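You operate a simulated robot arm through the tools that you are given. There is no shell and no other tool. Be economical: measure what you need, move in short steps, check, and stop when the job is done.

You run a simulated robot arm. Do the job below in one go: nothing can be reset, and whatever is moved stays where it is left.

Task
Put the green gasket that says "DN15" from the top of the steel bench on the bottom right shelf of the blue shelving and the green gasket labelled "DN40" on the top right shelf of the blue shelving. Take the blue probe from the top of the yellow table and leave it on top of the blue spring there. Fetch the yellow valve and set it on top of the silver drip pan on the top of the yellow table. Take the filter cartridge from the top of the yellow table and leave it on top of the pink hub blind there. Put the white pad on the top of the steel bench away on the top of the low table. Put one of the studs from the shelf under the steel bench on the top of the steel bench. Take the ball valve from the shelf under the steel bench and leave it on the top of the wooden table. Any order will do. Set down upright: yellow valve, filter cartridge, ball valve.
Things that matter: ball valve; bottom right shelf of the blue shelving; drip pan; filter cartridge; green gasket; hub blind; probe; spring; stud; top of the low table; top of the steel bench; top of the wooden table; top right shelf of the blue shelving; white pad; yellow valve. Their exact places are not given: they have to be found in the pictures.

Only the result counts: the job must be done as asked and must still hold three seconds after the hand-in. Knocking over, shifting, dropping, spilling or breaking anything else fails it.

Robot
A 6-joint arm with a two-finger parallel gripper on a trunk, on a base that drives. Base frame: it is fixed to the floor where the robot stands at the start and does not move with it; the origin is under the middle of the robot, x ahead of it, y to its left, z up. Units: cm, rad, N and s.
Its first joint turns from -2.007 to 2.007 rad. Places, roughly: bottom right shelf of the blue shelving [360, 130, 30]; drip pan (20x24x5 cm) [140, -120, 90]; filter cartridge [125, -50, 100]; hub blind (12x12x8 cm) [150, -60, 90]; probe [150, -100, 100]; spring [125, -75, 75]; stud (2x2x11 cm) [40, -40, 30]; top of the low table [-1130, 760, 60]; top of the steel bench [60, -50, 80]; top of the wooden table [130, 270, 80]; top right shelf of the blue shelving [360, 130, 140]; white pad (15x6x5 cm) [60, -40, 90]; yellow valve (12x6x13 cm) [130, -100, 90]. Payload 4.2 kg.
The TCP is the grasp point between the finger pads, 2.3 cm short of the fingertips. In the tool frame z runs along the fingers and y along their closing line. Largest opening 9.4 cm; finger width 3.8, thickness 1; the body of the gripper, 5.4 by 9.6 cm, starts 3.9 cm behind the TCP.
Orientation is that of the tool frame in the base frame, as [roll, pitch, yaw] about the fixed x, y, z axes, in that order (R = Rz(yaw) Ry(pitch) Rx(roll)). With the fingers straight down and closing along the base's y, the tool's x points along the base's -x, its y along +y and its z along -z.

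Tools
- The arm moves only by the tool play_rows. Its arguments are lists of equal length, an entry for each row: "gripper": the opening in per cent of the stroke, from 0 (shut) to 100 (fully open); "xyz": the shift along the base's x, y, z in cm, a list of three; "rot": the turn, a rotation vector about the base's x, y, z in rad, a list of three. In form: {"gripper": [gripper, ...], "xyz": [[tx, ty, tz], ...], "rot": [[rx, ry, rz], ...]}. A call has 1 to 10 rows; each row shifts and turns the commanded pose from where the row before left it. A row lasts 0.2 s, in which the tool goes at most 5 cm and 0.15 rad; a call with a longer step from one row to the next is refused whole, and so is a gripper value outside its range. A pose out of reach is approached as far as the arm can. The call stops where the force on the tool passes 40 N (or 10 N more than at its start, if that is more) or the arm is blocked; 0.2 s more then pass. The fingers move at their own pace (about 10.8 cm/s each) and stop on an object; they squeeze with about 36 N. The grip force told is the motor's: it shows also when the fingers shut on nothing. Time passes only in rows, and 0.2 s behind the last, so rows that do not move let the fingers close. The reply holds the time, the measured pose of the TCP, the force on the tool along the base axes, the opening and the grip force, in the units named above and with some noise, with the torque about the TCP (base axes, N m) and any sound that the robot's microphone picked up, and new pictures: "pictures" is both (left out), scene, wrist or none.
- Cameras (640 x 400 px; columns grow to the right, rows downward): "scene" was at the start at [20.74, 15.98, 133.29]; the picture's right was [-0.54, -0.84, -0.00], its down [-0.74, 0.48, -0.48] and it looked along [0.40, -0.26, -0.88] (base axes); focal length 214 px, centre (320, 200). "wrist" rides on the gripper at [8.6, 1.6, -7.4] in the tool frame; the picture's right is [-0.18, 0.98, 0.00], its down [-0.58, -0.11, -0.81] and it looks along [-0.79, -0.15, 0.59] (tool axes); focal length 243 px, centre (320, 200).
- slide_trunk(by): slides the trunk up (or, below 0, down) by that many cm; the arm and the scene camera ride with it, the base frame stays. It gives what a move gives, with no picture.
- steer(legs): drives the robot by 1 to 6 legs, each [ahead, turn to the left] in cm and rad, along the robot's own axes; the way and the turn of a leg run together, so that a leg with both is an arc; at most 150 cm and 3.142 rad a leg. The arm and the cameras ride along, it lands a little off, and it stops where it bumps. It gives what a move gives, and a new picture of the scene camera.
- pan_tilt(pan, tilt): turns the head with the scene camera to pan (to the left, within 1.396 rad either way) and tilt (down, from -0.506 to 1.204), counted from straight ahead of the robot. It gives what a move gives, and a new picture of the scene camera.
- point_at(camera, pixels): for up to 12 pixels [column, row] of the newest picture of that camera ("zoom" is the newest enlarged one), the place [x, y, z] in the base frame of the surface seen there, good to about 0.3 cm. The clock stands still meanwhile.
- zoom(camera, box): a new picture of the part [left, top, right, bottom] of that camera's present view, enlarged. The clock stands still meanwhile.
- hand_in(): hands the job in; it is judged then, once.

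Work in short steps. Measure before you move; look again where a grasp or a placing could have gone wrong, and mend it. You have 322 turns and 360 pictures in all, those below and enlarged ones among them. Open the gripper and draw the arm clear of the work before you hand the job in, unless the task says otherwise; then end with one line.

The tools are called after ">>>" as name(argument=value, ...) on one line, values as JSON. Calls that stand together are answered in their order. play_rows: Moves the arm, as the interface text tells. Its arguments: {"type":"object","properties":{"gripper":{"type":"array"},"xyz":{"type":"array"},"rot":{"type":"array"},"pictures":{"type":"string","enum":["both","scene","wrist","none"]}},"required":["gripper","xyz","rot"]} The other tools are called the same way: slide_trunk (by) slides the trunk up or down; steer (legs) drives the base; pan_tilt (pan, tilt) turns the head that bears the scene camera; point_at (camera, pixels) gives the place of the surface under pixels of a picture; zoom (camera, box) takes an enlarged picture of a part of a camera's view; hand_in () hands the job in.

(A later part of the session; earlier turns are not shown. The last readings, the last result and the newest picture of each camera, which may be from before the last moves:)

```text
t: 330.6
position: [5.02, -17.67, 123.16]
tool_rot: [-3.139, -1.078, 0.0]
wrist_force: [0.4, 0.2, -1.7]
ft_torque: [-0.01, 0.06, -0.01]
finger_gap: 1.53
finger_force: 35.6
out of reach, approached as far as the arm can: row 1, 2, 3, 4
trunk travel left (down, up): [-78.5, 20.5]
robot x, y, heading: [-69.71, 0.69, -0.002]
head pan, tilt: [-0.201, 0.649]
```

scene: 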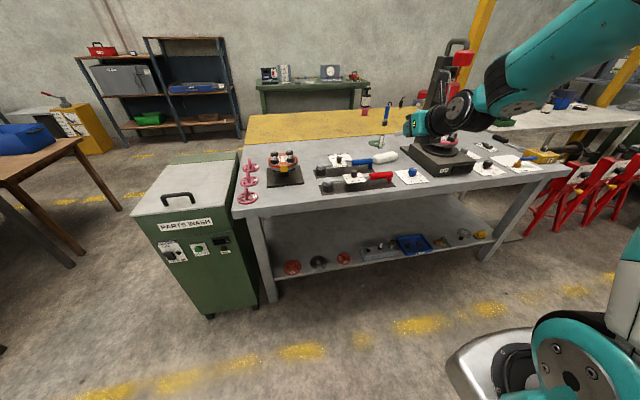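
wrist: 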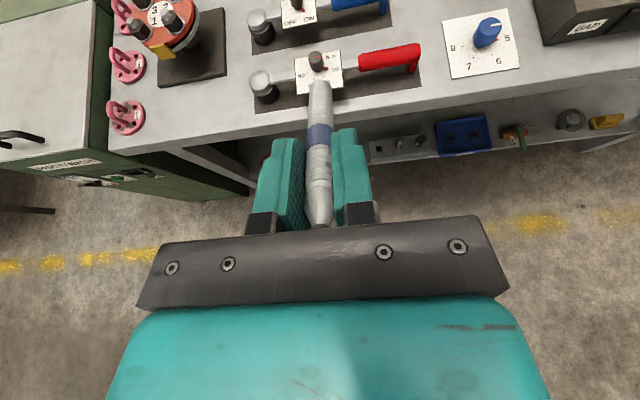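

Tool now points forward with stud ahead. Pitch a bit more (20° below horizontal) and drive so the TCP goes above the strip.

>>> play_rows(gripper=[0, 0], xyz=[[0, 0, 0], [0, 0, 0]], rot=[[0, -0.144, 0], [0, 0, 0]], pictures="none")

>>> steer(legs=[[0, 0.594], [37.4, 0], [0, -0.594]])

>>> pan_tilt(pan=-0.4, tilt=0.7)

```text
t: 331.2
position: [5.05, -17.82, 123.04]
tool_rot: [-3.141, -1.223, 0.003]
wrist_force: [0.2, 0.4, -0.9]
ft_torque: [0.0, 0.01, 0.01]
finger_gap: 1.54
finger_force: 36.0
trunk travel left (down, up): [-78.5, 20.5]
robot x, y, heading: [-69.93, 0.6, 0.003]
head pan, tilt: [-0.201, 0.649]
```

```text
t: 336.9
position: [36.3, 1.66, 123.07]
tool_rot: [3.141, -1.222, -0.017]
wrist_force: [-1.0, -0.4, -1.9]
ft_torque: [0.0, 0.04, 0.02]
finger_gap: 1.54
finger_force: 36.0
trunk travel left (down, up): [-78.5, 20.5]
robot x, y, heading: [-38.45, 21.41, -0.022]
head pan, tilt: [-0.201, 0.649]
```

scene: 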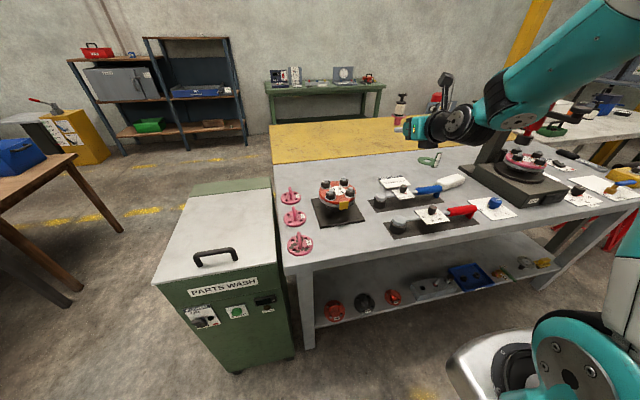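

```text
t: 337.6
position: [36.42, 1.69, 122.93]
tool_rot: [-3.14, -1.221, -0.015]
wrist_force: [-0.2, -0.5, -1.8]
ft_torque: [0.03, 0.07, 0.02]
finger_gap: 1.52
finger_force: 36.3
trunk travel left (down, up): [-78.5, 20.5]
robot x, y, heading: [-38.38, 21.61, -0.025]
head pan, tilt: [-0.4, 0.7]
```

scene: 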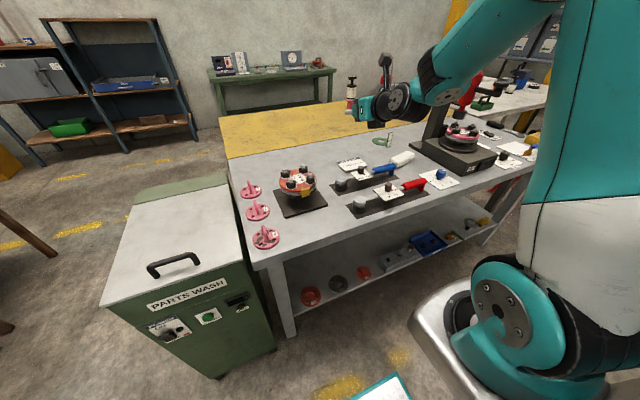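

Measure the free gap edges precisely.

>>> zoom(camera="scene", box=[260, 170, 400, 260])

>>> point_at(camera="zoom", pixels=[[130, 215], [305, 175], [270, 130], [400, 160], [440, 215], [330, 90], [250, 235], [330, 230], [300, 290], [360, 200]])

```text
4.44 times, centred on (330, 215) of scene
```

zoom: 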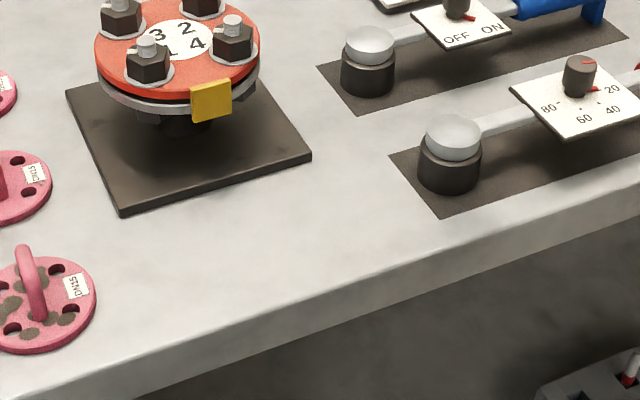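

```text
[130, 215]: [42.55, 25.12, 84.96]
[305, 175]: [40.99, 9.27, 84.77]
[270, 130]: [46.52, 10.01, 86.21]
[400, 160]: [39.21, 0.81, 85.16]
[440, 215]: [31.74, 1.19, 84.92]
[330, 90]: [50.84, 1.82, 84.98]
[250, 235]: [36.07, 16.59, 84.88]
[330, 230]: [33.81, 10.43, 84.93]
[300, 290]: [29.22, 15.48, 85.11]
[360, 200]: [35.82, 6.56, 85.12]
```

Free lane y 1.2–9.3. Go down above (37,5.4) to z≈90.

>>> play_rows(gripper=[0, 0, 0, 0, 0, 0, 0, 0, 0], xyz=[[0.3, 1.9, -3], [0.3, 1.9, -3], [0, 0, -4.5], [0, 0, -4.5], [0, 0, -4.5], [0, 0, -4.5], [0, 0, -4.5], [0, 0, -4], [0, 0, 0]], rot=[[0, 0, 0.015], [0, 0, 0], [0, 0, 0], [0, 0, 0], [0, 0, 0], [0, 0, 0], [0, 0, 0], [0, 0, 0], [0, 0, 0]])

>>> zoom(camera="scene", box=[270, 130, 410, 260])

```text
t: 339.6
position: [36.99, 5.31, 90.52]
tool_rot: [3.141, -1.222, -0.001]
wrist_force: [-0.2, 0.0, -1.8]
ft_torque: [-0.02, 0.05, -0.05]
finger_gap: 1.54
finger_force: 35.8
trunk travel left (down, up): [-78.5, 20.5]
robot x, y, heading: [-37.76, 21.63, -0.024]
head pan, tilt: [-0.4, 0.7]
```

scene: 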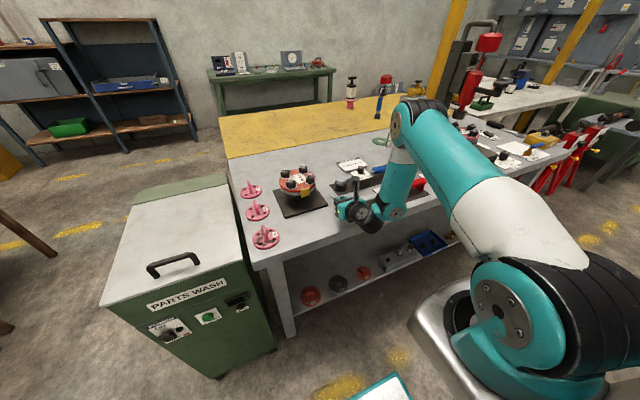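
wrist: 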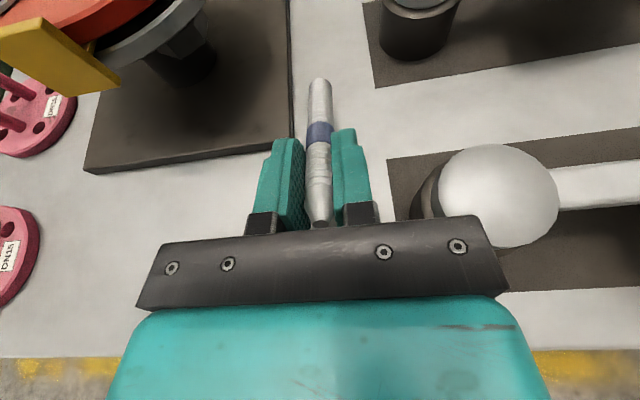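

```text
3.08 times, centred on (340, 195) of scene
```

zoom: 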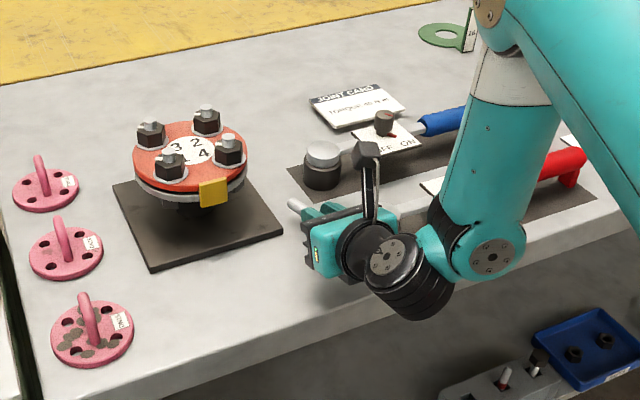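

Good alignment. Lower in small steps until the tip touches.

>>> play_rows(gripper=[0, 0, 0, 0], xyz=[[0, 0, -1], [0, 0, -0.5], [0, 0, -0.3], [0, 0, 0]], rot=[[0, 0, 0], [0, 0, 0], [0, 0, 0], [0, 0, 0]], pictures="wrist")

>>> play_rows(gripper=[0, 0], xyz=[[0, 0, -0.3], [0, 0, 0]], rot=[[0, 0, 0], [0, 0, 0]], pictures="none")

>>> play_rows(gripper=[0, 0], xyz=[[0, 0, -0.3], [0, 0, 0]], rot=[[0, 0, 0], [0, 0, 0]], pictures="none")

```text
t: 340.6
position: [37.1, 5.38, 88.92]
tool_rot: [-3.141, -1.225, -0.003]
wrist_force: [-1.5, 2.5, 13.3]
ft_torque: [0.1, -0.98, 0.21]
finger_gap: 1.54
finger_force: 35.9
trunk travel left (down, up): [-78.5, 20.5]
robot x, y, heading: [-37.95, 21.1, -0.022]
head pan, tilt: [-0.4, 0.7]
```

wrist: 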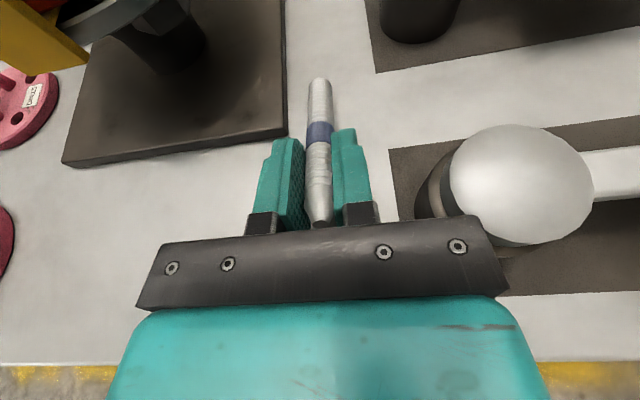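

```text
t: 341.2
position: [36.96, 5.43, 88.41]
tool_rot: [3.14, -1.223, -0.003]
wrist_force: [-3.7, -1.9, 10.5]
ft_torque: [-0.08, -0.8, -0.25]
finger_gap: 1.55
finger_force: 35.6
trunk travel left (down, up): [-78.5, 20.5]
robot x, y, heading: [-37.7, 21.18, -0.023]
head pan, tilt: [-0.4, 0.7]
```

```text
t: 341.8
position: [36.93, 5.59, 88.27]
tool_rot: [3.141, -1.224, -0.002]
wrist_force: [-2.9, -0.5, 10.5]
ft_torque: [0.02, -0.92, 0.11]
finger_gap: 1.52
finger_force: 36.1
trunk travel left (down, up): [-78.5, 20.5]
robot x, y, heading: [-38.14, 21.32, -0.02]
head pan, tilt: [-0.4, 0.7]
```

Tip is on the bench and the stud pivots in the grip. Lower 0.4 more, then open slightly.

>>> play_rows(gripper=[0, 0, 22, 25, 28, 28], xyz=[[0, 0, -0.25], [0, 0, -0.2], [0, 0, 0], [0, 0, 0], [0, 0, 0], [0, 0, 0]], rot=[[0, 0, 0], [0, 0, 0], [0, 0, 0], [0, 0, 0], [0, 0, 0], [0, 0, 0]], pictures="wrist")

>>> zoom(camera="scene", box=[300, 170, 390, 240])

```text
t: 343.0
position: [37.03, 5.49, 88.01]
tool_rot: [-3.138, -1.229, -0.007]
wrist_force: [-8.6, 1.6, 18.3]
ft_torque: [-0.13, 1.39, -0.06]
finger_gap: 2.62
finger_force: 0.0
trunk travel left (down, up): [-78.5, 20.5]
robot x, y, heading: [-38.0, 21.33, -0.022]
head pan, tilt: [-0.4, 0.7]
stopped in row 6: the force on the tool passed its limit (the readings are from after the stop); the commanded pose is now the measured one
```

wrist: 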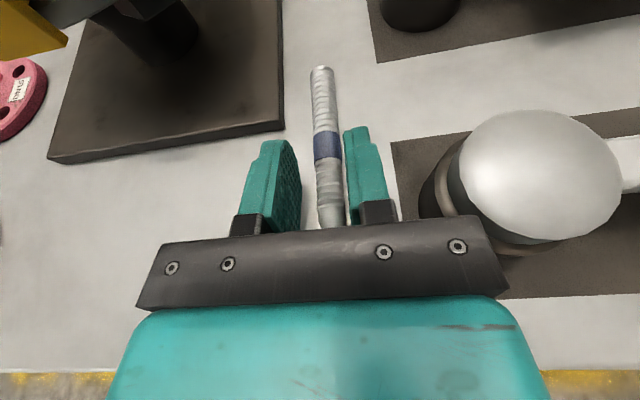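

```text
5.71 times, centred on (345, 205) of scene
```

zoom: 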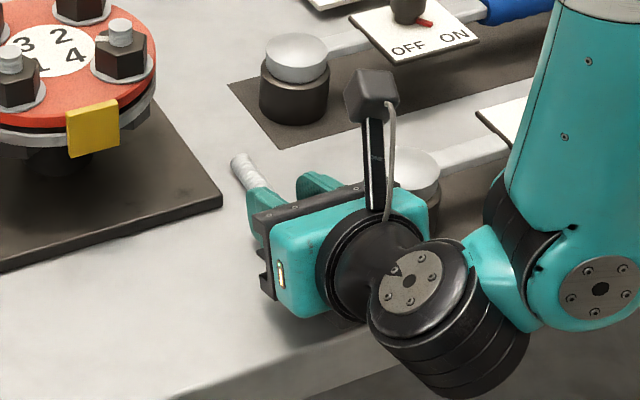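

A part behind the fingers touches the bench edge, while the stud has been freed between the fingers. Raise straight up slowly and look.

>>> play_rows(gripper=[28, 35, 40, 40, 40], xyz=[[0, 0, 0.5], [0, 0, 0], [0, 0, 0.5], [0, 0, 1], [0, 0, 0]], rot=[[0, 0, 0], [0, 0, 0], [0, 0, 0], [0, 0, 0], [0, 0, 0]], pictures="wrist")

>>> zoom(camera="wrist", box=[220, 50, 420, 240])

```text
t: 344.2
position: [37.14, 5.61, 89.93]
tool_rot: [3.141, -1.227, -0.001]
wrist_force: [-1.5, -0.1, 0.5]
ft_torque: [-0.03, -0.01, -0.01]
finger_gap: 3.75
finger_force: 0.2
trunk travel left (down, up): [-78.5, 20.5]
robot x, y, heading: [-38.13, 21.42, -0.022]
head pan, tilt: [-0.4, 0.7]
```

wrist: 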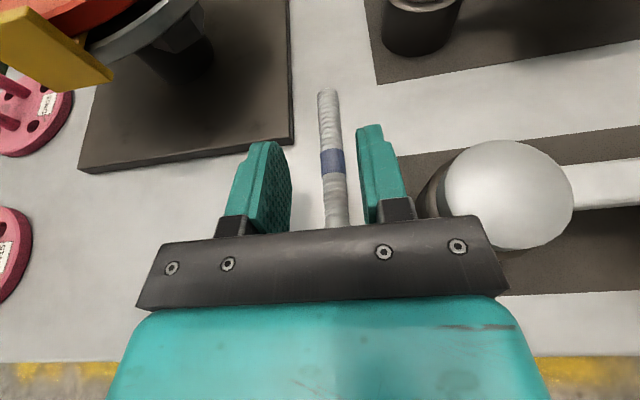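

```text
2.11 times, centred on (320, 145) of wrist
```

zoom: 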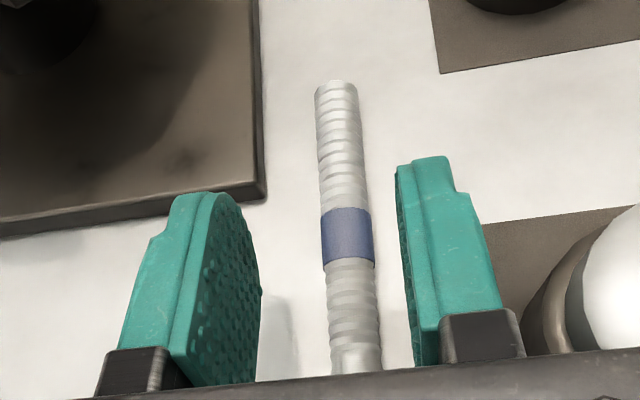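

The stud lies on the bench between fingers. Lift straight up and check.

>>> play_rows(gripper=[40, 40, 40, 40, 40, 40, 40, 40], xyz=[[0, 0, 1], [0, 0, 2], [0, 0, 4], [0, 0, 4.5], [0, 0, 4.5], [0, 0, 4.5], [0, 0, 4.5], [0, 0, 4.5]], rot=[[0, 0, 0], [0, 0, 0], [0, 0, 0], [0, 0, 0], [0, 0, 0], [0, 0, 0], [0, 0, 0], [0, 0, 0]])

>>> zoom(camera="scene", box=[230, 140, 450, 270])

```text
t: 346.0
position: [37.27, 5.45, 119.5]
tool_rot: [-3.14, -1.224, -0.005]
wrist_force: [0.8, 0.6, -1.4]
ft_torque: [-0.03, -0.01, 0.0]
finger_gap: 3.73
finger_force: 0.0
trunk travel left (down, up): [-78.5, 20.5]
robot x, y, heading: [-38.31, 21.86, -0.022]
head pan, tilt: [-0.4, 0.7]
```

scene: 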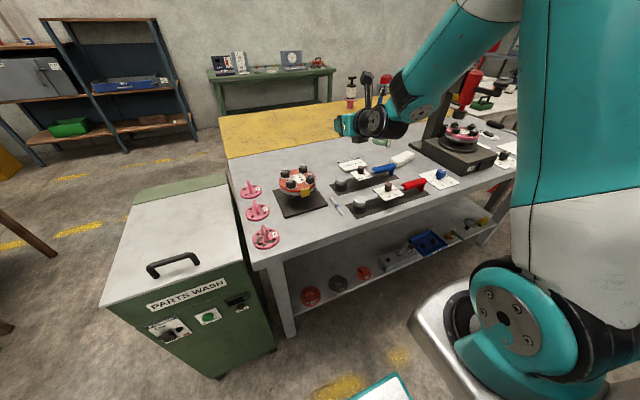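
wrist: 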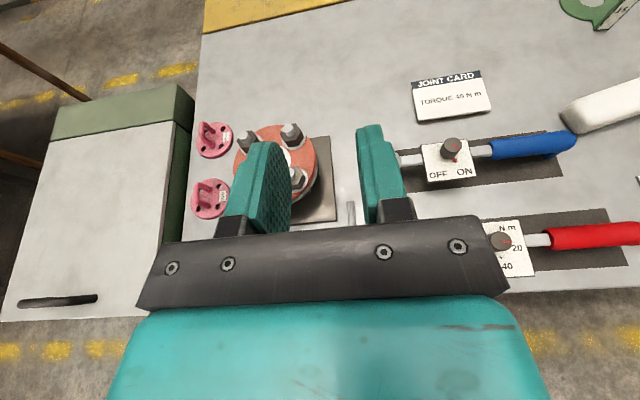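

```text
2.91 times, centred on (340, 205) of scene
```

zoom: 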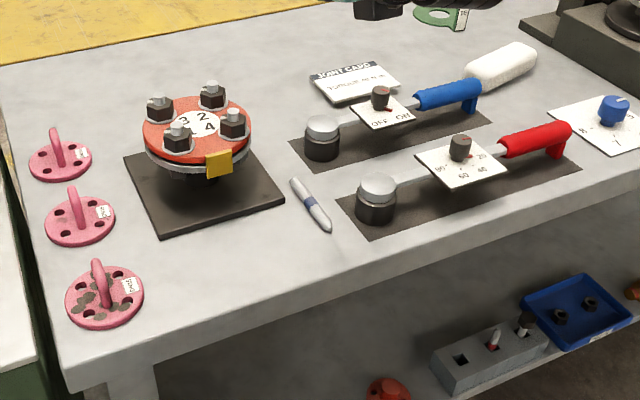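

Stud is on the bench. Back off and re-orient the tool to vertical with the camera on the robot side (closing along y) for the ball valve.

>>> steer(legs=[[-32, 0]])

>>> play_rows(gripper=[60, 60, 60, 60, 60, 60, 60, 60, 60, 60], xyz=[[0, 0, 0], [0, 0, 0], [0, 0, 0], [0, 0, 0], [0, 0, 0], [0, 0, 0], [0, 0, 0], [0, 0, 0], [0, 0, 0], [0, 0, 0]], rot=[[0, 0.136, 0], [0, 0.136, 0], [0, 0.136, 0], [0, 0.136, 0], [0, 0.136, 0], [0, 0.136, 0], [0, 0.136, 0], [0, 0.136, 0], [0, 0.136, 0], [0, 0, 0.14]], pictures="none")

>>> play_rows(gripper=[60, 60, 60, 60, 60, 60, 60, 60, 60, 60], xyz=[[-2, -2, 0], [-2, -2, 0], [-2, -2, 0], [-2, -2, 0], [-2, -2, 0], [0, 0, 0], [0, 0, 0], [0, 0, 0], [0, 0, 0], [0, 0, 0]], rot=[[0, 0, 0.145], [0, 0, 0.145], [0, 0, 0.145], [0, 0, 0.145], [0, 0, 0.145], [0, 0, 0.145], [0, 0, 0.145], [0, 0, 0.145], [0, 0, 0.145], [0, 0, 0.145]], pictures="none")

>>> play_rows(gripper=[60, 60, 60, 60, 60, 60, 60, 60, 60, 60], xyz=[[0, 0, 0], [0, 0, 0], [0, 0, 0], [0, 0, 0], [0, 0, 0], [0, 0, 0], [0, 0, 0], [0, 0, 0], [0, 0, 0], [0, 0, 0]], rot=[[0, 0, 0.145], [0, 0, 0.145], [0, 0, 0.145], [0, 0, 0.145], [0, 0, 0.145], [0, 0, 0.145], [0, 0, 0.145], [0, 0, 0.145], [0, 0, 0.145], [0, 0, 0.145]], pictures="none")

```text
t: 348.2
position: [5.22, 6.73, 119.56]
tool_rot: [-3.141, -1.227, 0.006]
wrist_force: [0.0, 0.2, 0.5]
ft_torque: [-0.02, -0.01, 0.02]
finger_gap: 3.75
finger_force: 0.1
trunk travel left (down, up): [-78.5, 20.5]
robot x, y, heading: [-70.1, 21.94, -0.013]
head pan, tilt: [-0.4, 0.7]
```

scene: 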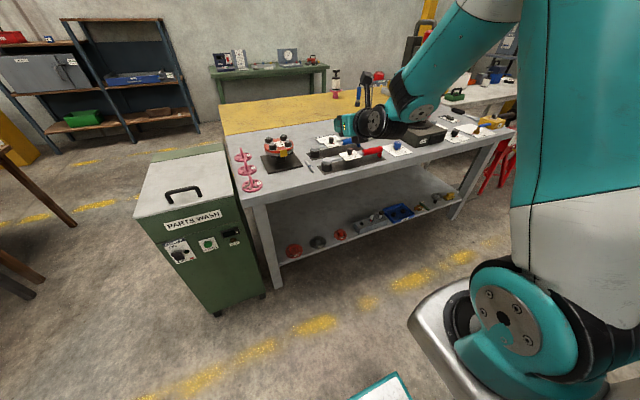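

```text
t: 350.4
position: [4.44, 4.1, 118.89]
tool_rot: [-3.135, 0.002, 0.141]
wrist_force: [-0.1, 0.9, 0.0]
ft_torque: [0.0, 0.01, 0.01]
finger_gap: 5.67
finger_force: 0.0
out of reach, approached as far as the arm can: row 3, 4, 5, 6
trunk travel left (down, up): [-78.5, 20.5]
robot x, y, heading: [-70.24, 22.12, -0.018]
head pan, tilt: [-0.4, 0.7]
```

```text
t: 352.6
position: [-5.71, -5.8, 118.94]
tool_rot: [-3.136, -0.002, 1.595]
wrist_force: [0.3, 1.2, 0.7]
ft_torque: [0.0, 0.02, -0.03]
finger_gap: 5.66
finger_force: 0.0
trunk travel left (down, up): [-78.5, 20.5]
robot x, y, heading: [-70.37, 21.86, -0.016]
head pan, tilt: [-0.4, 0.7]
```

```text
t: 354.8
position: [-5.55, -5.77, 119.02]
tool_rot: [-3.136, -0.002, 3.044]
wrist_force: [-0.5, -0.3, -0.3]
ft_torque: [0.04, -0.02, 0.01]
finger_gap: 5.66
finger_force: 0.0
trunk travel left (down, up): [-78.5, 20.5]
robot x, y, heading: [-70.6, 22.22, -0.014]
head pan, tilt: [-0.4, 0.7]
```

Drive sideways along the bench to y≈−57.

>>> steer(legs=[[0, -1.556], [79, 0], [0, 1.571]])

>>> slide_trunk(by=-40)

>>> slide_trunk(by=-38)

>>> pan_tilt(pan=-0.4, tilt=0.45)

```text
t: 366.9
position: [-5.64, -82.31, 118.96]
tool_rot: [-3.136, -0.003, 3.098]
wrist_force: [-0.6, 0.8, -0.1]
ft_torque: [0.0, -0.02, 0.0]
finger_gap: 5.65
finger_force: 0.0
trunk travel left (down, up): [-78.5, 20.5]
robot x, y, heading: [-71.7, -58.1, 0.042]
head pan, tilt: [-0.4, 0.7]
```

scene: 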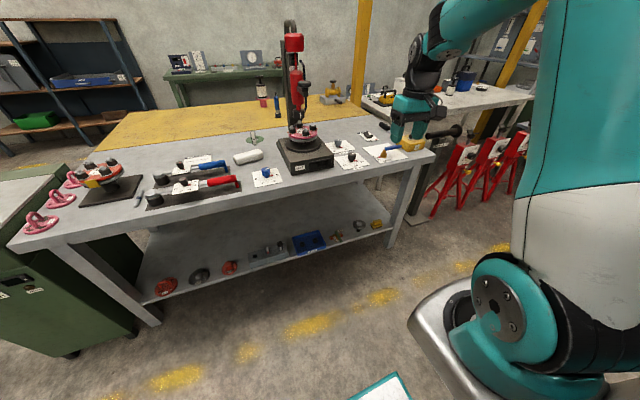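

```text
t: 370.7
position: [-5.69, -82.45, 78.94]
tool_rot: [-3.137, -0.003, 3.099]
wrist_force: [-0.1, 0.2, -0.7]
ft_torque: [-0.06, 0.01, 0.02]
finger_gap: 5.65
finger_force: 0.1
trunk travel left (down, up): [-38.5, 60.5]
robot x, y, heading: [-71.61, -57.92, 0.042]
head pan, tilt: [-0.4, 0.7]
```

```text
t: 374.4
position: [-5.79, -82.24, 40.96]
tool_rot: [-3.138, -0.002, 3.099]
wrist_force: [-0.1, 0.4, 0.5]
ft_torque: [-0.03, 0.0, 0.01]
finger_gap: 5.66
finger_force: 0.0
trunk travel left (down, up): [-0.5, 98.5]
robot x, y, heading: [-71.85, -58.2, 0.044]
head pan, tilt: [-0.4, 0.7]
```

```text
t: 375.1
position: [-5.68, -82.26, 40.83]
tool_rot: [-3.139, -0.001, 3.099]
wrist_force: [-0.4, 0.3, 0.1]
ft_torque: [0.0, -0.03, 0.03]
finger_gap: 5.62
finger_force: 0.1
trunk travel left (down, up): [-0.5, 98.5]
robot x, y, heading: [-71.93, -58.13, 0.041]
head pan, tilt: [-0.4, 0.45]
```

scene: 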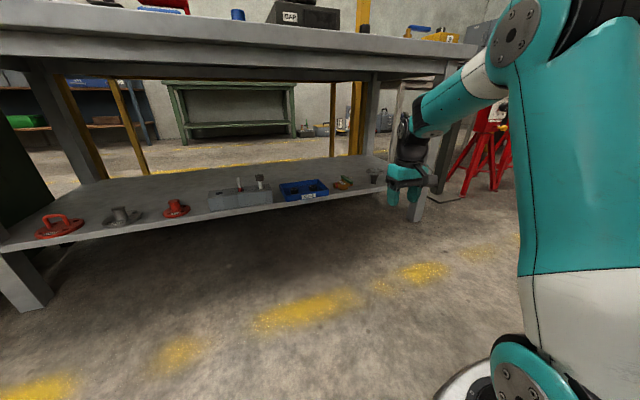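

Drive 27 cm ahead and zoom on the ball valve.

>>> steer(legs=[[27, -0.04]])

>>> zoom(camera="wrist", box=[160, 0, 480, 200])

>>> zoom(camera="scene", box=[360, 150, 440, 210])

```text
t: 377.1
position: [20.89, -84.41, 41.0]
tool_rot: [-3.137, -0.003, 3.058]
wrist_force: [0.2, 0.0, -0.3]
ft_torque: [-0.02, 0.04, -0.03]
finger_gap: 5.65
finger_force: 0.1
trunk travel left (down, up): [-0.5, 98.5]
robot x, y, heading: [-44.39, -57.37, 0.003]
head pan, tilt: [-0.4, 0.45]
```

scene: 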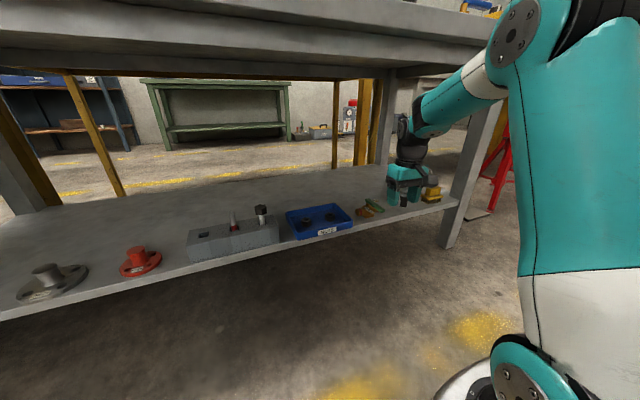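

```text
2.00 times, centred on (320, 100) of wrist
```

zoom: 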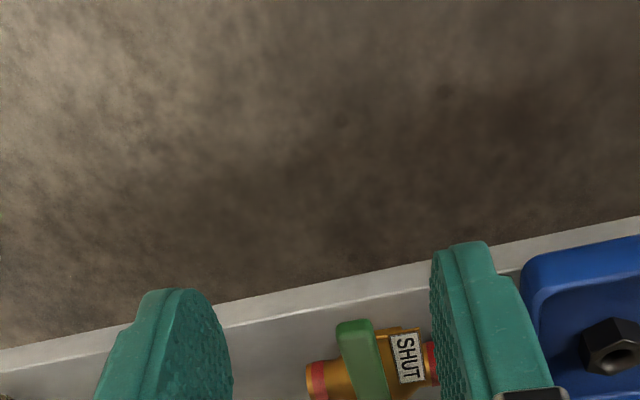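

```text
6.67 times, centred on (400, 180) of scene
```

zoom: 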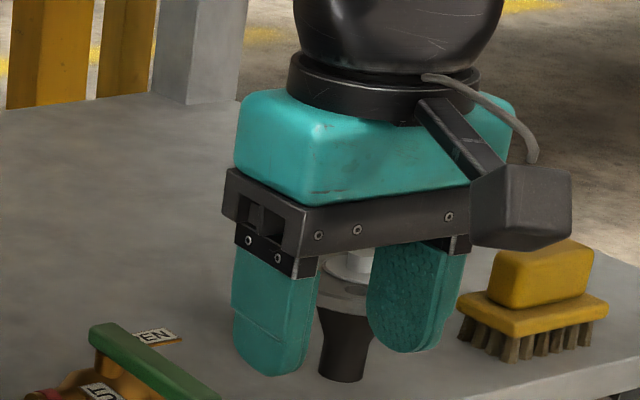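

>>> zoom(camera="scene", box=[345, 190, 395, 225])

>>> point_at(camera="zoom", pixels=[[300, 115], [330, 130], [380, 165], [430, 190], [460, 195], [270, 170], [330, 215], [200, 250], [160, 220], [310, 195], [400, 120]])

```text
11.43 times, centred on (370, 208) of scene
```

zoom: 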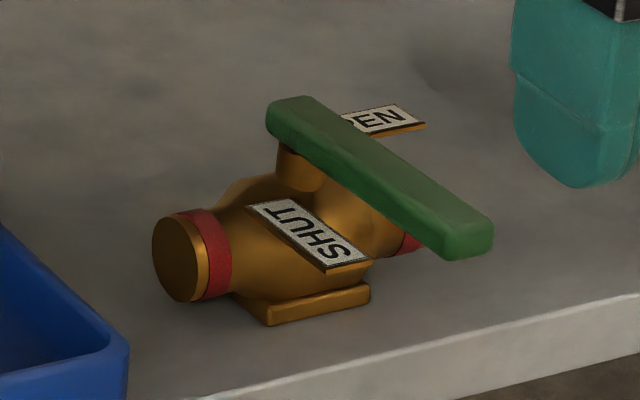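

```text
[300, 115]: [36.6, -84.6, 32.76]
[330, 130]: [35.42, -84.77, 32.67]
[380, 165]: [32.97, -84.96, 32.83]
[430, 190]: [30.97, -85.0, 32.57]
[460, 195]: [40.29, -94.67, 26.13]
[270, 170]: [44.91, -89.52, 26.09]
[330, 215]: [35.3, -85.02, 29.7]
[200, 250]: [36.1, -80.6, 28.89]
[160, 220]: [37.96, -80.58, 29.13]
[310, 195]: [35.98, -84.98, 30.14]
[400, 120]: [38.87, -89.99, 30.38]
```

Handle lies along x at y≈−84.9, top 32.75, stem near x≈36. Extend above it with a narrower opening.

>>> play_rows(gripper=[42, 42, 42, 42, 42, 42, 42], xyz=[[3.7, -0.1, 0], [3.7, -0.1, 0], [3.7, -0.1, 0], [3.7, -0.2, 0], [0, 0, -3], [0, 0, -2.5], [0, 0, 0]], rot=[[0, 0, 0.084], [0, 0, 0], [0, 0, 0], [0, 0, 0], [0, 0, 0], [0, 0, 0], [0, 0, 0]])

>>> zoom(camera="scene", box=[330, 140, 430, 230])

```text
t: 378.7
position: [35.79, -84.96, 35.37]
tool_rot: [-3.136, 0.0, 3.141]
wrist_force: [0.5, 0.0, 0.2]
ft_torque: [0.0, 0.01, 0.01]
finger_gap: 3.93
finger_force: 0.1
trunk travel left (down, up): [-0.5, 98.5]
robot x, y, heading: [-44.45, -57.46, 0.002]
head pan, tilt: [-0.4, 0.45]
```

scene: 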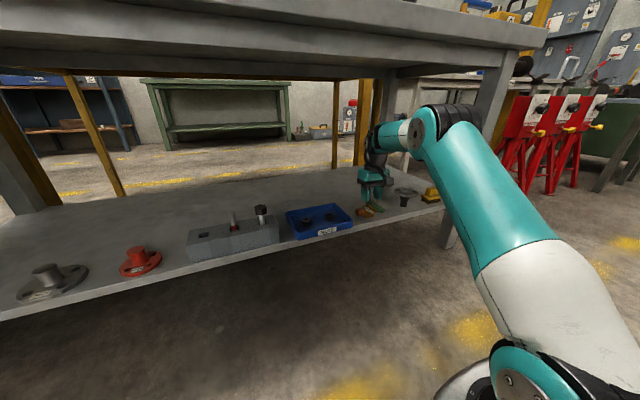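
wrist: 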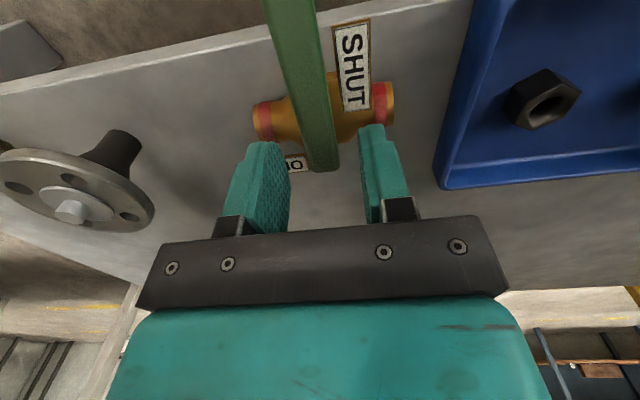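

```text
4.44 times, centred on (380, 185) of scene
```

zoom: 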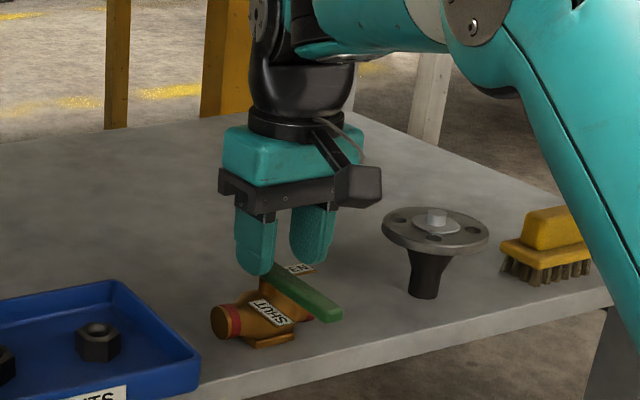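

Handle is centred. Descend 2.2 and close.

>>> play_rows(gripper=[42, 42, 0, 0, 0], xyz=[[0, 0, -1.6], [0, 0, -0.6], [0, 0, 0], [0, 0, 0], [0, 0, 0]], rot=[[0, 0, 0], [0, 0, 0], [0, 0, 0], [0, 0, 0], [0, 0, 0]], pictures="wrist")

>>> play_rows(gripper=[0, 0, 0, 0], xyz=[[0, 0, 1.5], [0, 0, 2.5], [0, 0, 3], [0, 0, 0]], rot=[[0, 0, 0], [0, 0, 0], [0, 0, 0], [0, 0, 0]])

>>> zoom(camera="scene", box=[330, 130, 430, 230])

```text
t: 379.9
position: [35.7, -85.0, 33.21]
tool_rot: [-3.135, -0.003, 3.141]
wrist_force: [0.3, -2.1, 1.7]
ft_torque: [-0.02, -0.09, -0.03]
finger_gap: 1.71
finger_force: 35.7
trunk travel left (down, up): [-0.5, 98.5]
robot x, y, heading: [-44.35, -57.63, 0.0]
head pan, tilt: [-0.4, 0.45]
```

wrist: 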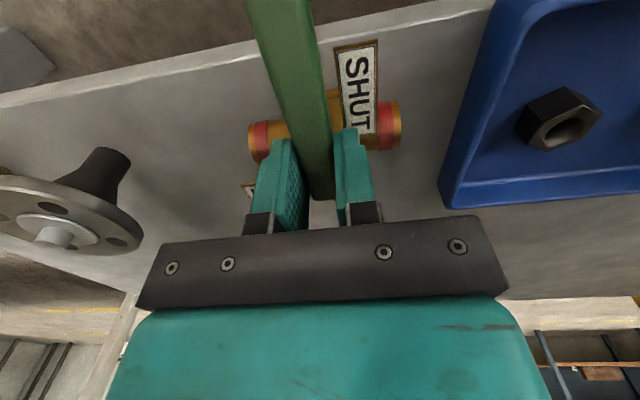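

```text
t: 380.9
position: [35.55, -84.98, 40.18]
tool_rot: [-3.136, -0.004, 3.141]
wrist_force: [0.2, -1.2, -3.6]
ft_torque: [0.0, 0.1, 0.0]
finger_gap: 1.7
finger_force: 36.2
trunk travel left (down, up): [-0.5, 98.5]
robot x, y, heading: [-44.17, -57.12, -0.001]
head pan, tilt: [-0.4, 0.45]
```

scene: 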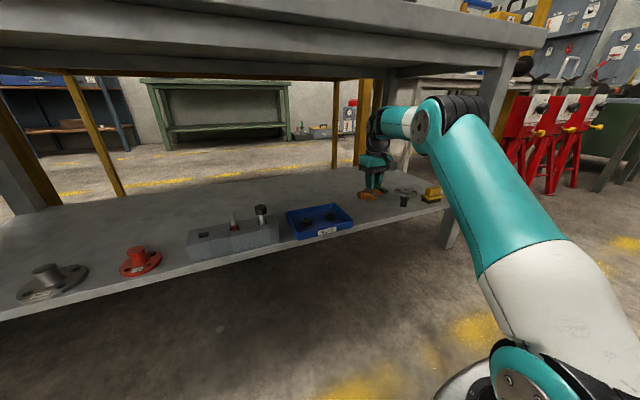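
wrist: 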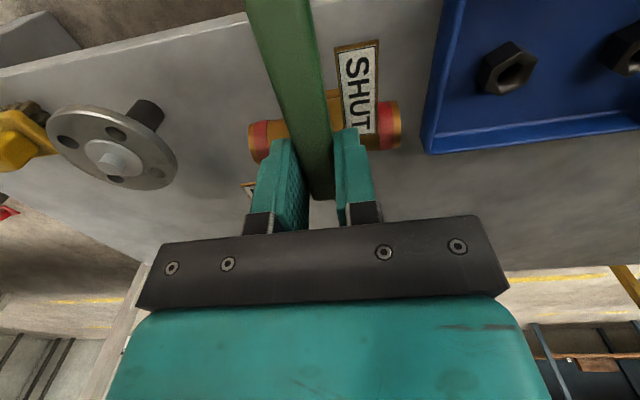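

```text
4.00 times, centred on (380, 180) of scene
```

zoom: 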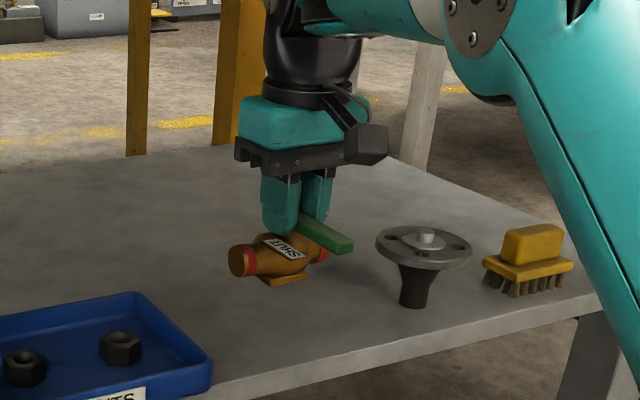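

Lifted level. Withdraw, raise trunk, and drive toward the wooden table.

>>> play_rows(gripper=[0, 0, 0, 0, 0, 0, 0], xyz=[[0, 0, 3], [-4, 0, 0], [-4, 0, 0], [-4, 0, 0], [-4, 0, 0], [-4, 0, 0], [0, 0, 0]], rot=[[0, 0, 0], [0, 0, 0], [0, 0, 0], [0, 0, 0], [0, 0, 0], [0, 0, 0], [0, 0, 0]], pictures="none")

>>> steer(legs=[[-28, 0]])

>>> slide_trunk(by=40)

>>> slide_trunk(by=30)

>>> pan_tilt(pan=0, tilt=0.6)

>>> steer(legs=[[0, 1.571], [90, 0], [88, 0], [0, -1.571], [148, 0]])

```text
t: 382.5
position: [15.54, -85.13, 43.05]
tool_rot: [-3.137, -0.001, 3.14]
wrist_force: [0.4, 0.1, -4.3]
ft_torque: [-0.04, 0.05, -0.01]
finger_gap: 1.72
finger_force: 35.8
trunk travel left (down, up): [-0.5, 98.5]
robot x, y, heading: [-44.58, -57.95, 0.005]
head pan, tilt: [-0.4, 0.45]
```

```text
t: 384.5
position: [-13.13, -85.24, 43.0]
tool_rot: [-3.135, -0.002, 3.139]
wrist_force: [0.3, 0.4, -3.3]
ft_torque: [0.0, -0.03, 0.01]
finger_gap: 1.7
finger_force: 36.1
trunk travel left (down, up): [-0.5, 98.5]
robot x, y, heading: [-72.81, -57.71, 0.002]
head pan, tilt: [-0.4, 0.45]
```

scene: 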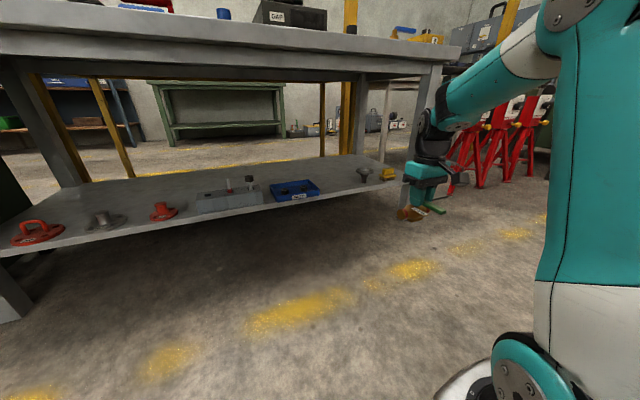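

```text
t: 388.3
position: [-13.12, -85.11, 83.05]
tool_rot: [-3.136, -0.001, 3.139]
wrist_force: [-0.6, -0.8, -4.1]
ft_torque: [0.01, 0.07, 0.01]
finger_gap: 1.72
finger_force: 35.7
trunk travel left (down, up): [-40.5, 58.5]
robot x, y, heading: [-72.9, -57.59, -0.002]
head pan, tilt: [-0.4, 0.45]
```

```text
t: 391.3
position: [-13.03, -85.11, 113.11]
tool_rot: [-3.137, -0.002, 3.14]
wrist_force: [-0.5, -0.1, -3.9]
ft_torque: [0.01, 0.06, -0.02]
finger_gap: 1.73
finger_force: 36.1
trunk travel left (down, up): [-70.5, 28.5]
robot x, y, heading: [-73.24, -57.61, 0.005]
head pan, tilt: [-0.4, 0.45]
```

```text
t: 392.2
position: [-13.17, -85.21, 113.08]
tool_rot: [-3.137, 0.0, 3.142]
wrist_force: [0.3, 0.4, -4.5]
ft_torque: [-0.02, 0.06, 0.01]
finger_gap: 1.74
finger_force: 35.9
trunk travel left (down, up): [-70.5, 28.5]
robot x, y, heading: [-73.06, -57.51, -0.0]
head pan, tilt: [0.0, 0.6]
```

scene: 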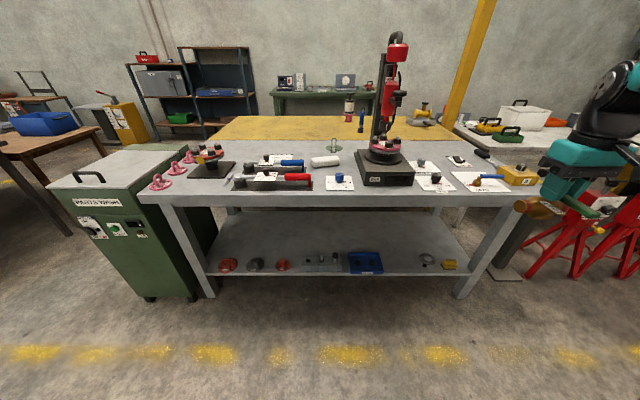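

```text
t: 415.7
position: [132.8, 103.06, 113.09]
tool_rot: [-3.137, -0.002, -3.093]
wrist_force: [-0.6, -0.7, -4.0]
ft_torque: [0.02, 0.02, 0.01]
finger_gap: 1.73
finger_force: 35.7
trunk travel left (down, up): [-70.5, 28.5]
robot x, y, heading: [71.58, 128.1, 0.045]
head pan, tilt: [0.0, 0.6]
```

scene: 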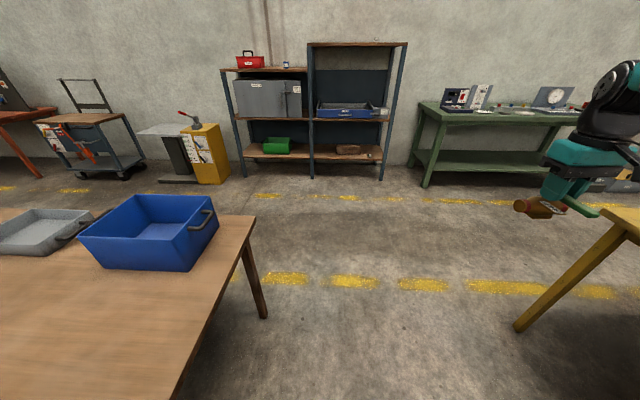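

Advance 20 more, then turn to face the wooden table.

>>> steer(legs=[[22, -0.02], [0, 1.546]])

>>> point_at(camera="scene", pixels=[[320, 300], [400, 300], [250, 320], [350, 350], [450, 330], [200, 250], [500, 250]])

```text
t: 421.1
position: [122.24, 188.05, 113.07]
tool_rot: [-3.139, -0.002, -1.588]
wrist_force: [0.1, -0.1, -4.1]
ft_torque: [-0.04, 0.0, 0.0]
finger_gap: 1.72
finger_force: 36.0
trunk travel left (down, up): [-70.5, 28.5]
robot x, y, heading: [93.73, 128.66, 1.557]
head pan, tilt: [0.0, 0.6]
```

scene: 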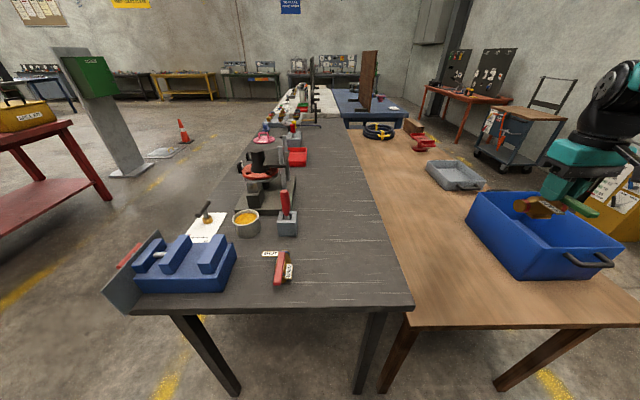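

```text
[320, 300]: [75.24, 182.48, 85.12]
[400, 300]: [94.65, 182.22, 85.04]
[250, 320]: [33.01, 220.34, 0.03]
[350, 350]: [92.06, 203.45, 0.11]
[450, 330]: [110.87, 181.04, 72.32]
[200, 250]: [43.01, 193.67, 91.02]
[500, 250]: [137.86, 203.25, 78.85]
```

Free wooden area left of the blue bin. Measure.

>>> point_at(camera="scene", pixels=[[440, 290], [430, 250], [415, 220], [468, 215], [520, 278], [455, 260], [412, 300], [480, 300]])

```text
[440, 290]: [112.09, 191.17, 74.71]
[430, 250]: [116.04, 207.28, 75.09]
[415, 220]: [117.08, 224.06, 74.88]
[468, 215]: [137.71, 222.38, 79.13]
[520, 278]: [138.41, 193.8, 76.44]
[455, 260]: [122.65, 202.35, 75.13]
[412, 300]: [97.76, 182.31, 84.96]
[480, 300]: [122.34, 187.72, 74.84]
```

Place at (118,202). Move over and descend to z≈84.

>>> play_rows(gripper=[0, 0, 0, 0, 0, 0, 0, 0, 0, 0], xyz=[[-1.05, 3.5, 0], [-1.05, 3.5, 0], [-1.05, 3.5, 0], [-1.05, 3.5, 0], [0, 0, -4.7], [0, 0, -4.7], [0, 0, -4.7], [0, 0, -4.7], [0, 0, -4.7], [0, 0, -4.5]], rot=[[0, 0, 0], [0, 0, 0], [0, 0, 0], [0, 0, 0], [0, 0, 0], [0, 0, 0], [0, 0, 0], [0, 0, 0], [0, 0, 0], [0, 0, 0]])

>>> pan_tilt(pan=-0.3, tilt=0.7)

>>> zoom(camera="scene", box=[280, 130, 440, 270])

```text
t: 423.3
position: [118.06, 201.96, 85.2]
tool_rot: [-3.136, 0.0, -1.588]
wrist_force: [-0.4, -0.5, -3.4]
ft_torque: [-0.06, 0.03, 0.01]
finger_gap: 1.71
finger_force: 36.1
trunk travel left (down, up): [-70.5, 28.5]
robot x, y, heading: [93.8, 128.72, 1.556]
head pan, tilt: [0.0, 0.6]
```

scene: 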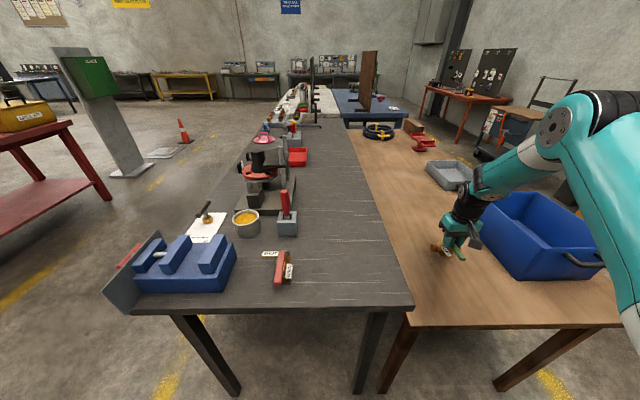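
wrist: 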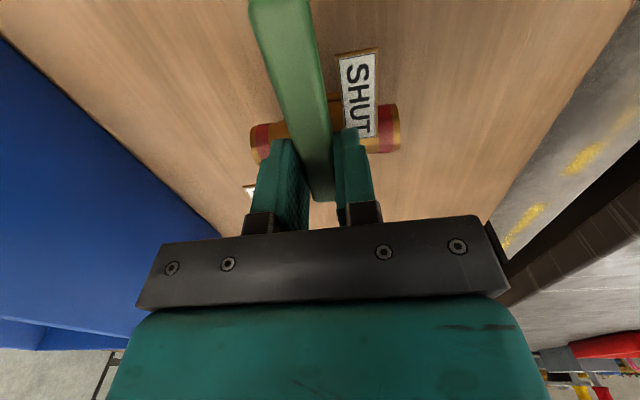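

```text
t: 424.1
position: [118.12, 202.03, 85.26]
tool_rot: [-3.137, -0.001, -1.588]
wrist_force: [0.0, 0.1, -4.1]
ft_torque: [-0.05, 0.0, 0.01]
finger_gap: 1.72
finger_force: 36.1
trunk travel left (down, up): [-70.5, 28.5]
robot x, y, heading: [93.78, 128.78, 1.554]
head pan, tilt: [-0.3, 0.7]
```

scene: 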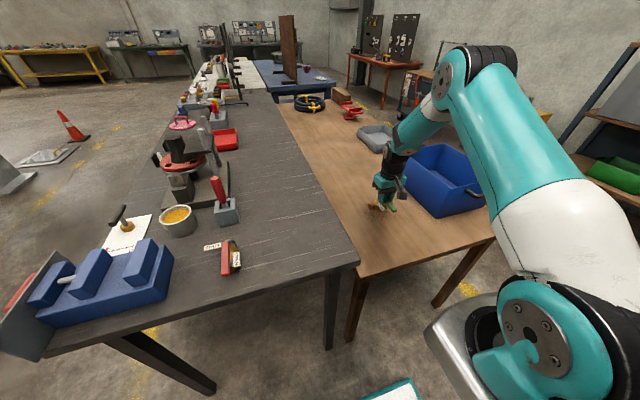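

```text
2.86 times, centred on (360, 200) of scene
```

zoom: 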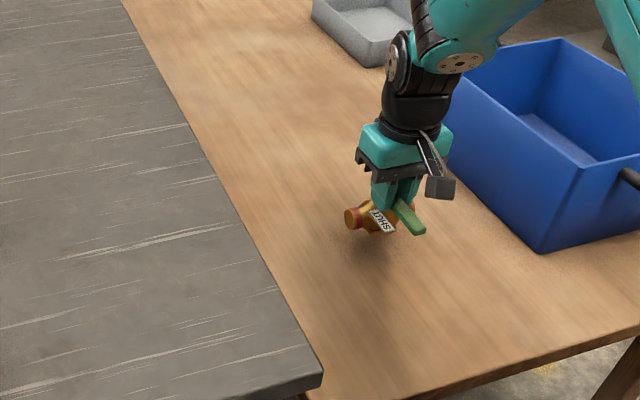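

Lower the remaining ~3 cm to contact.

>>> play_rows(gripper=[0, 0, 0], xyz=[[0, 0, -1.8], [0, 0, -0.8], [0, 0, 0]], rot=[[0, 0, 0], [0, 0, 0], [0, 0, 0]], pictures="none")

>>> play_rows(gripper=[0, 0], xyz=[[0, 0, -0.3], [0, 0, 0]], rot=[[0, 0, 0], [0, 0, 0]], pictures="none")

>>> play_rows(gripper=[0, 0], xyz=[[0, 0, -0.2], [0, 0, 0]], rot=[[0, 0, 0], [0, 0, 0]], pictures="none")

```text
t: 424.9
position: [118.04, 201.93, 82.55]
tool_rot: [-3.138, -0.002, -1.588]
wrist_force: [-0.4, 0.5, -3.8]
ft_torque: [-0.03, -0.02, -0.02]
finger_gap: 1.71
finger_force: 36.3
trunk travel left (down, up): [-70.5, 28.5]
robot x, y, heading: [93.76, 128.77, 1.556]
head pan, tilt: [-0.3, 0.7]
```

```text
t: 425.5
position: [118.12, 202.05, 82.37]
tool_rot: [-3.137, 0.0, -1.588]
wrist_force: [1.4, -1.6, 4.1]
ft_torque: [0.05, 0.12, 0.01]
finger_gap: 1.69
finger_force: 36.2
trunk travel left (down, up): [-70.5, 28.5]
robot x, y, heading: [93.87, 128.96, 1.552]
head pan, tilt: [-0.3, 0.7]
```

```text
t: 426.1
position: [118.07, 202.0, 82.23]
tool_rot: [-3.136, 0.002, -1.589]
wrist_force: [1.8, -7.3, 25.3]
ft_torque: [0.19, 0.02, 0.02]
finger_gap: 1.73
finger_force: 35.8
trunk travel left (down, up): [-70.5, 28.5]
robot x, y, heading: [93.66, 128.25, 1.553]
head pan, tilt: [-0.3, 0.7]
```

Contact. Open and rise.

>>> play_rows(gripper=[0, 30, 42, 42, 42, 42, 42, 42, 42, 42], xyz=[[0, 0, 0.15], [0, 0, 0], [0, 0, 0], [0, 0, 0], [0, 0, 2], [0, 0, 4], [0, 0, 4.5], [0, 0, 4.5], [0, 0, 4.5], [0, 0, 4.5]], rot=[[0, 0, 0], [0, 0, 0], [0, 0, 0], [0, 0, 0], [0, 0, 0], [0, 0, 0], [0, 0, 0], [0, 0, 0], [0, 0, 0], [0, 0, 0]])

>>> zoom(camera="scene", box=[340, 150, 460, 250])

```text
t: 428.3
position: [118.0, 202.15, 106.03]
tool_rot: [-3.137, -0.003, -1.589]
wrist_force: [0.1, 0.5, -0.2]
ft_torque: [-0.03, 0.0, 0.02]
finger_gap: 3.97
finger_force: 0.0
trunk travel left (down, up): [-70.5, 28.5]
robot x, y, heading: [93.56, 128.92, 1.558]
head pan, tilt: [-0.3, 0.7]
```

scene: 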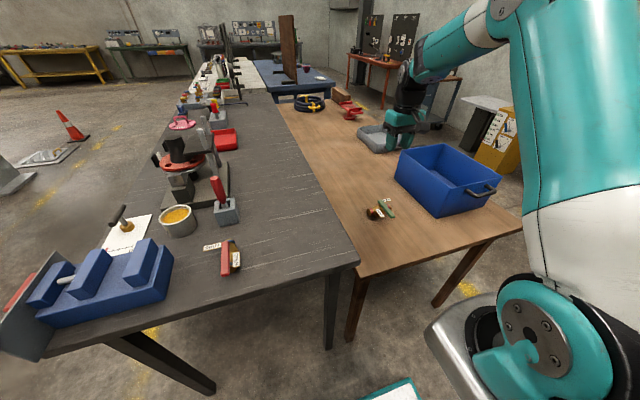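
wrist: 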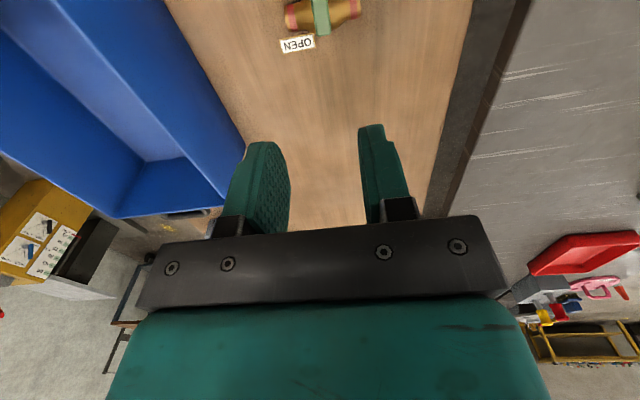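

```text
4.00 times, centred on (400, 200) of scene
```

zoom: 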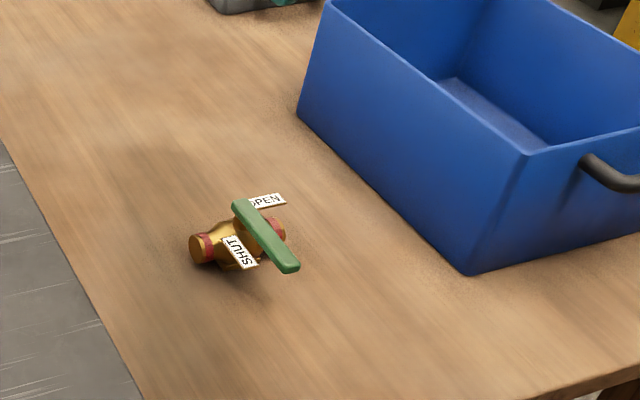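

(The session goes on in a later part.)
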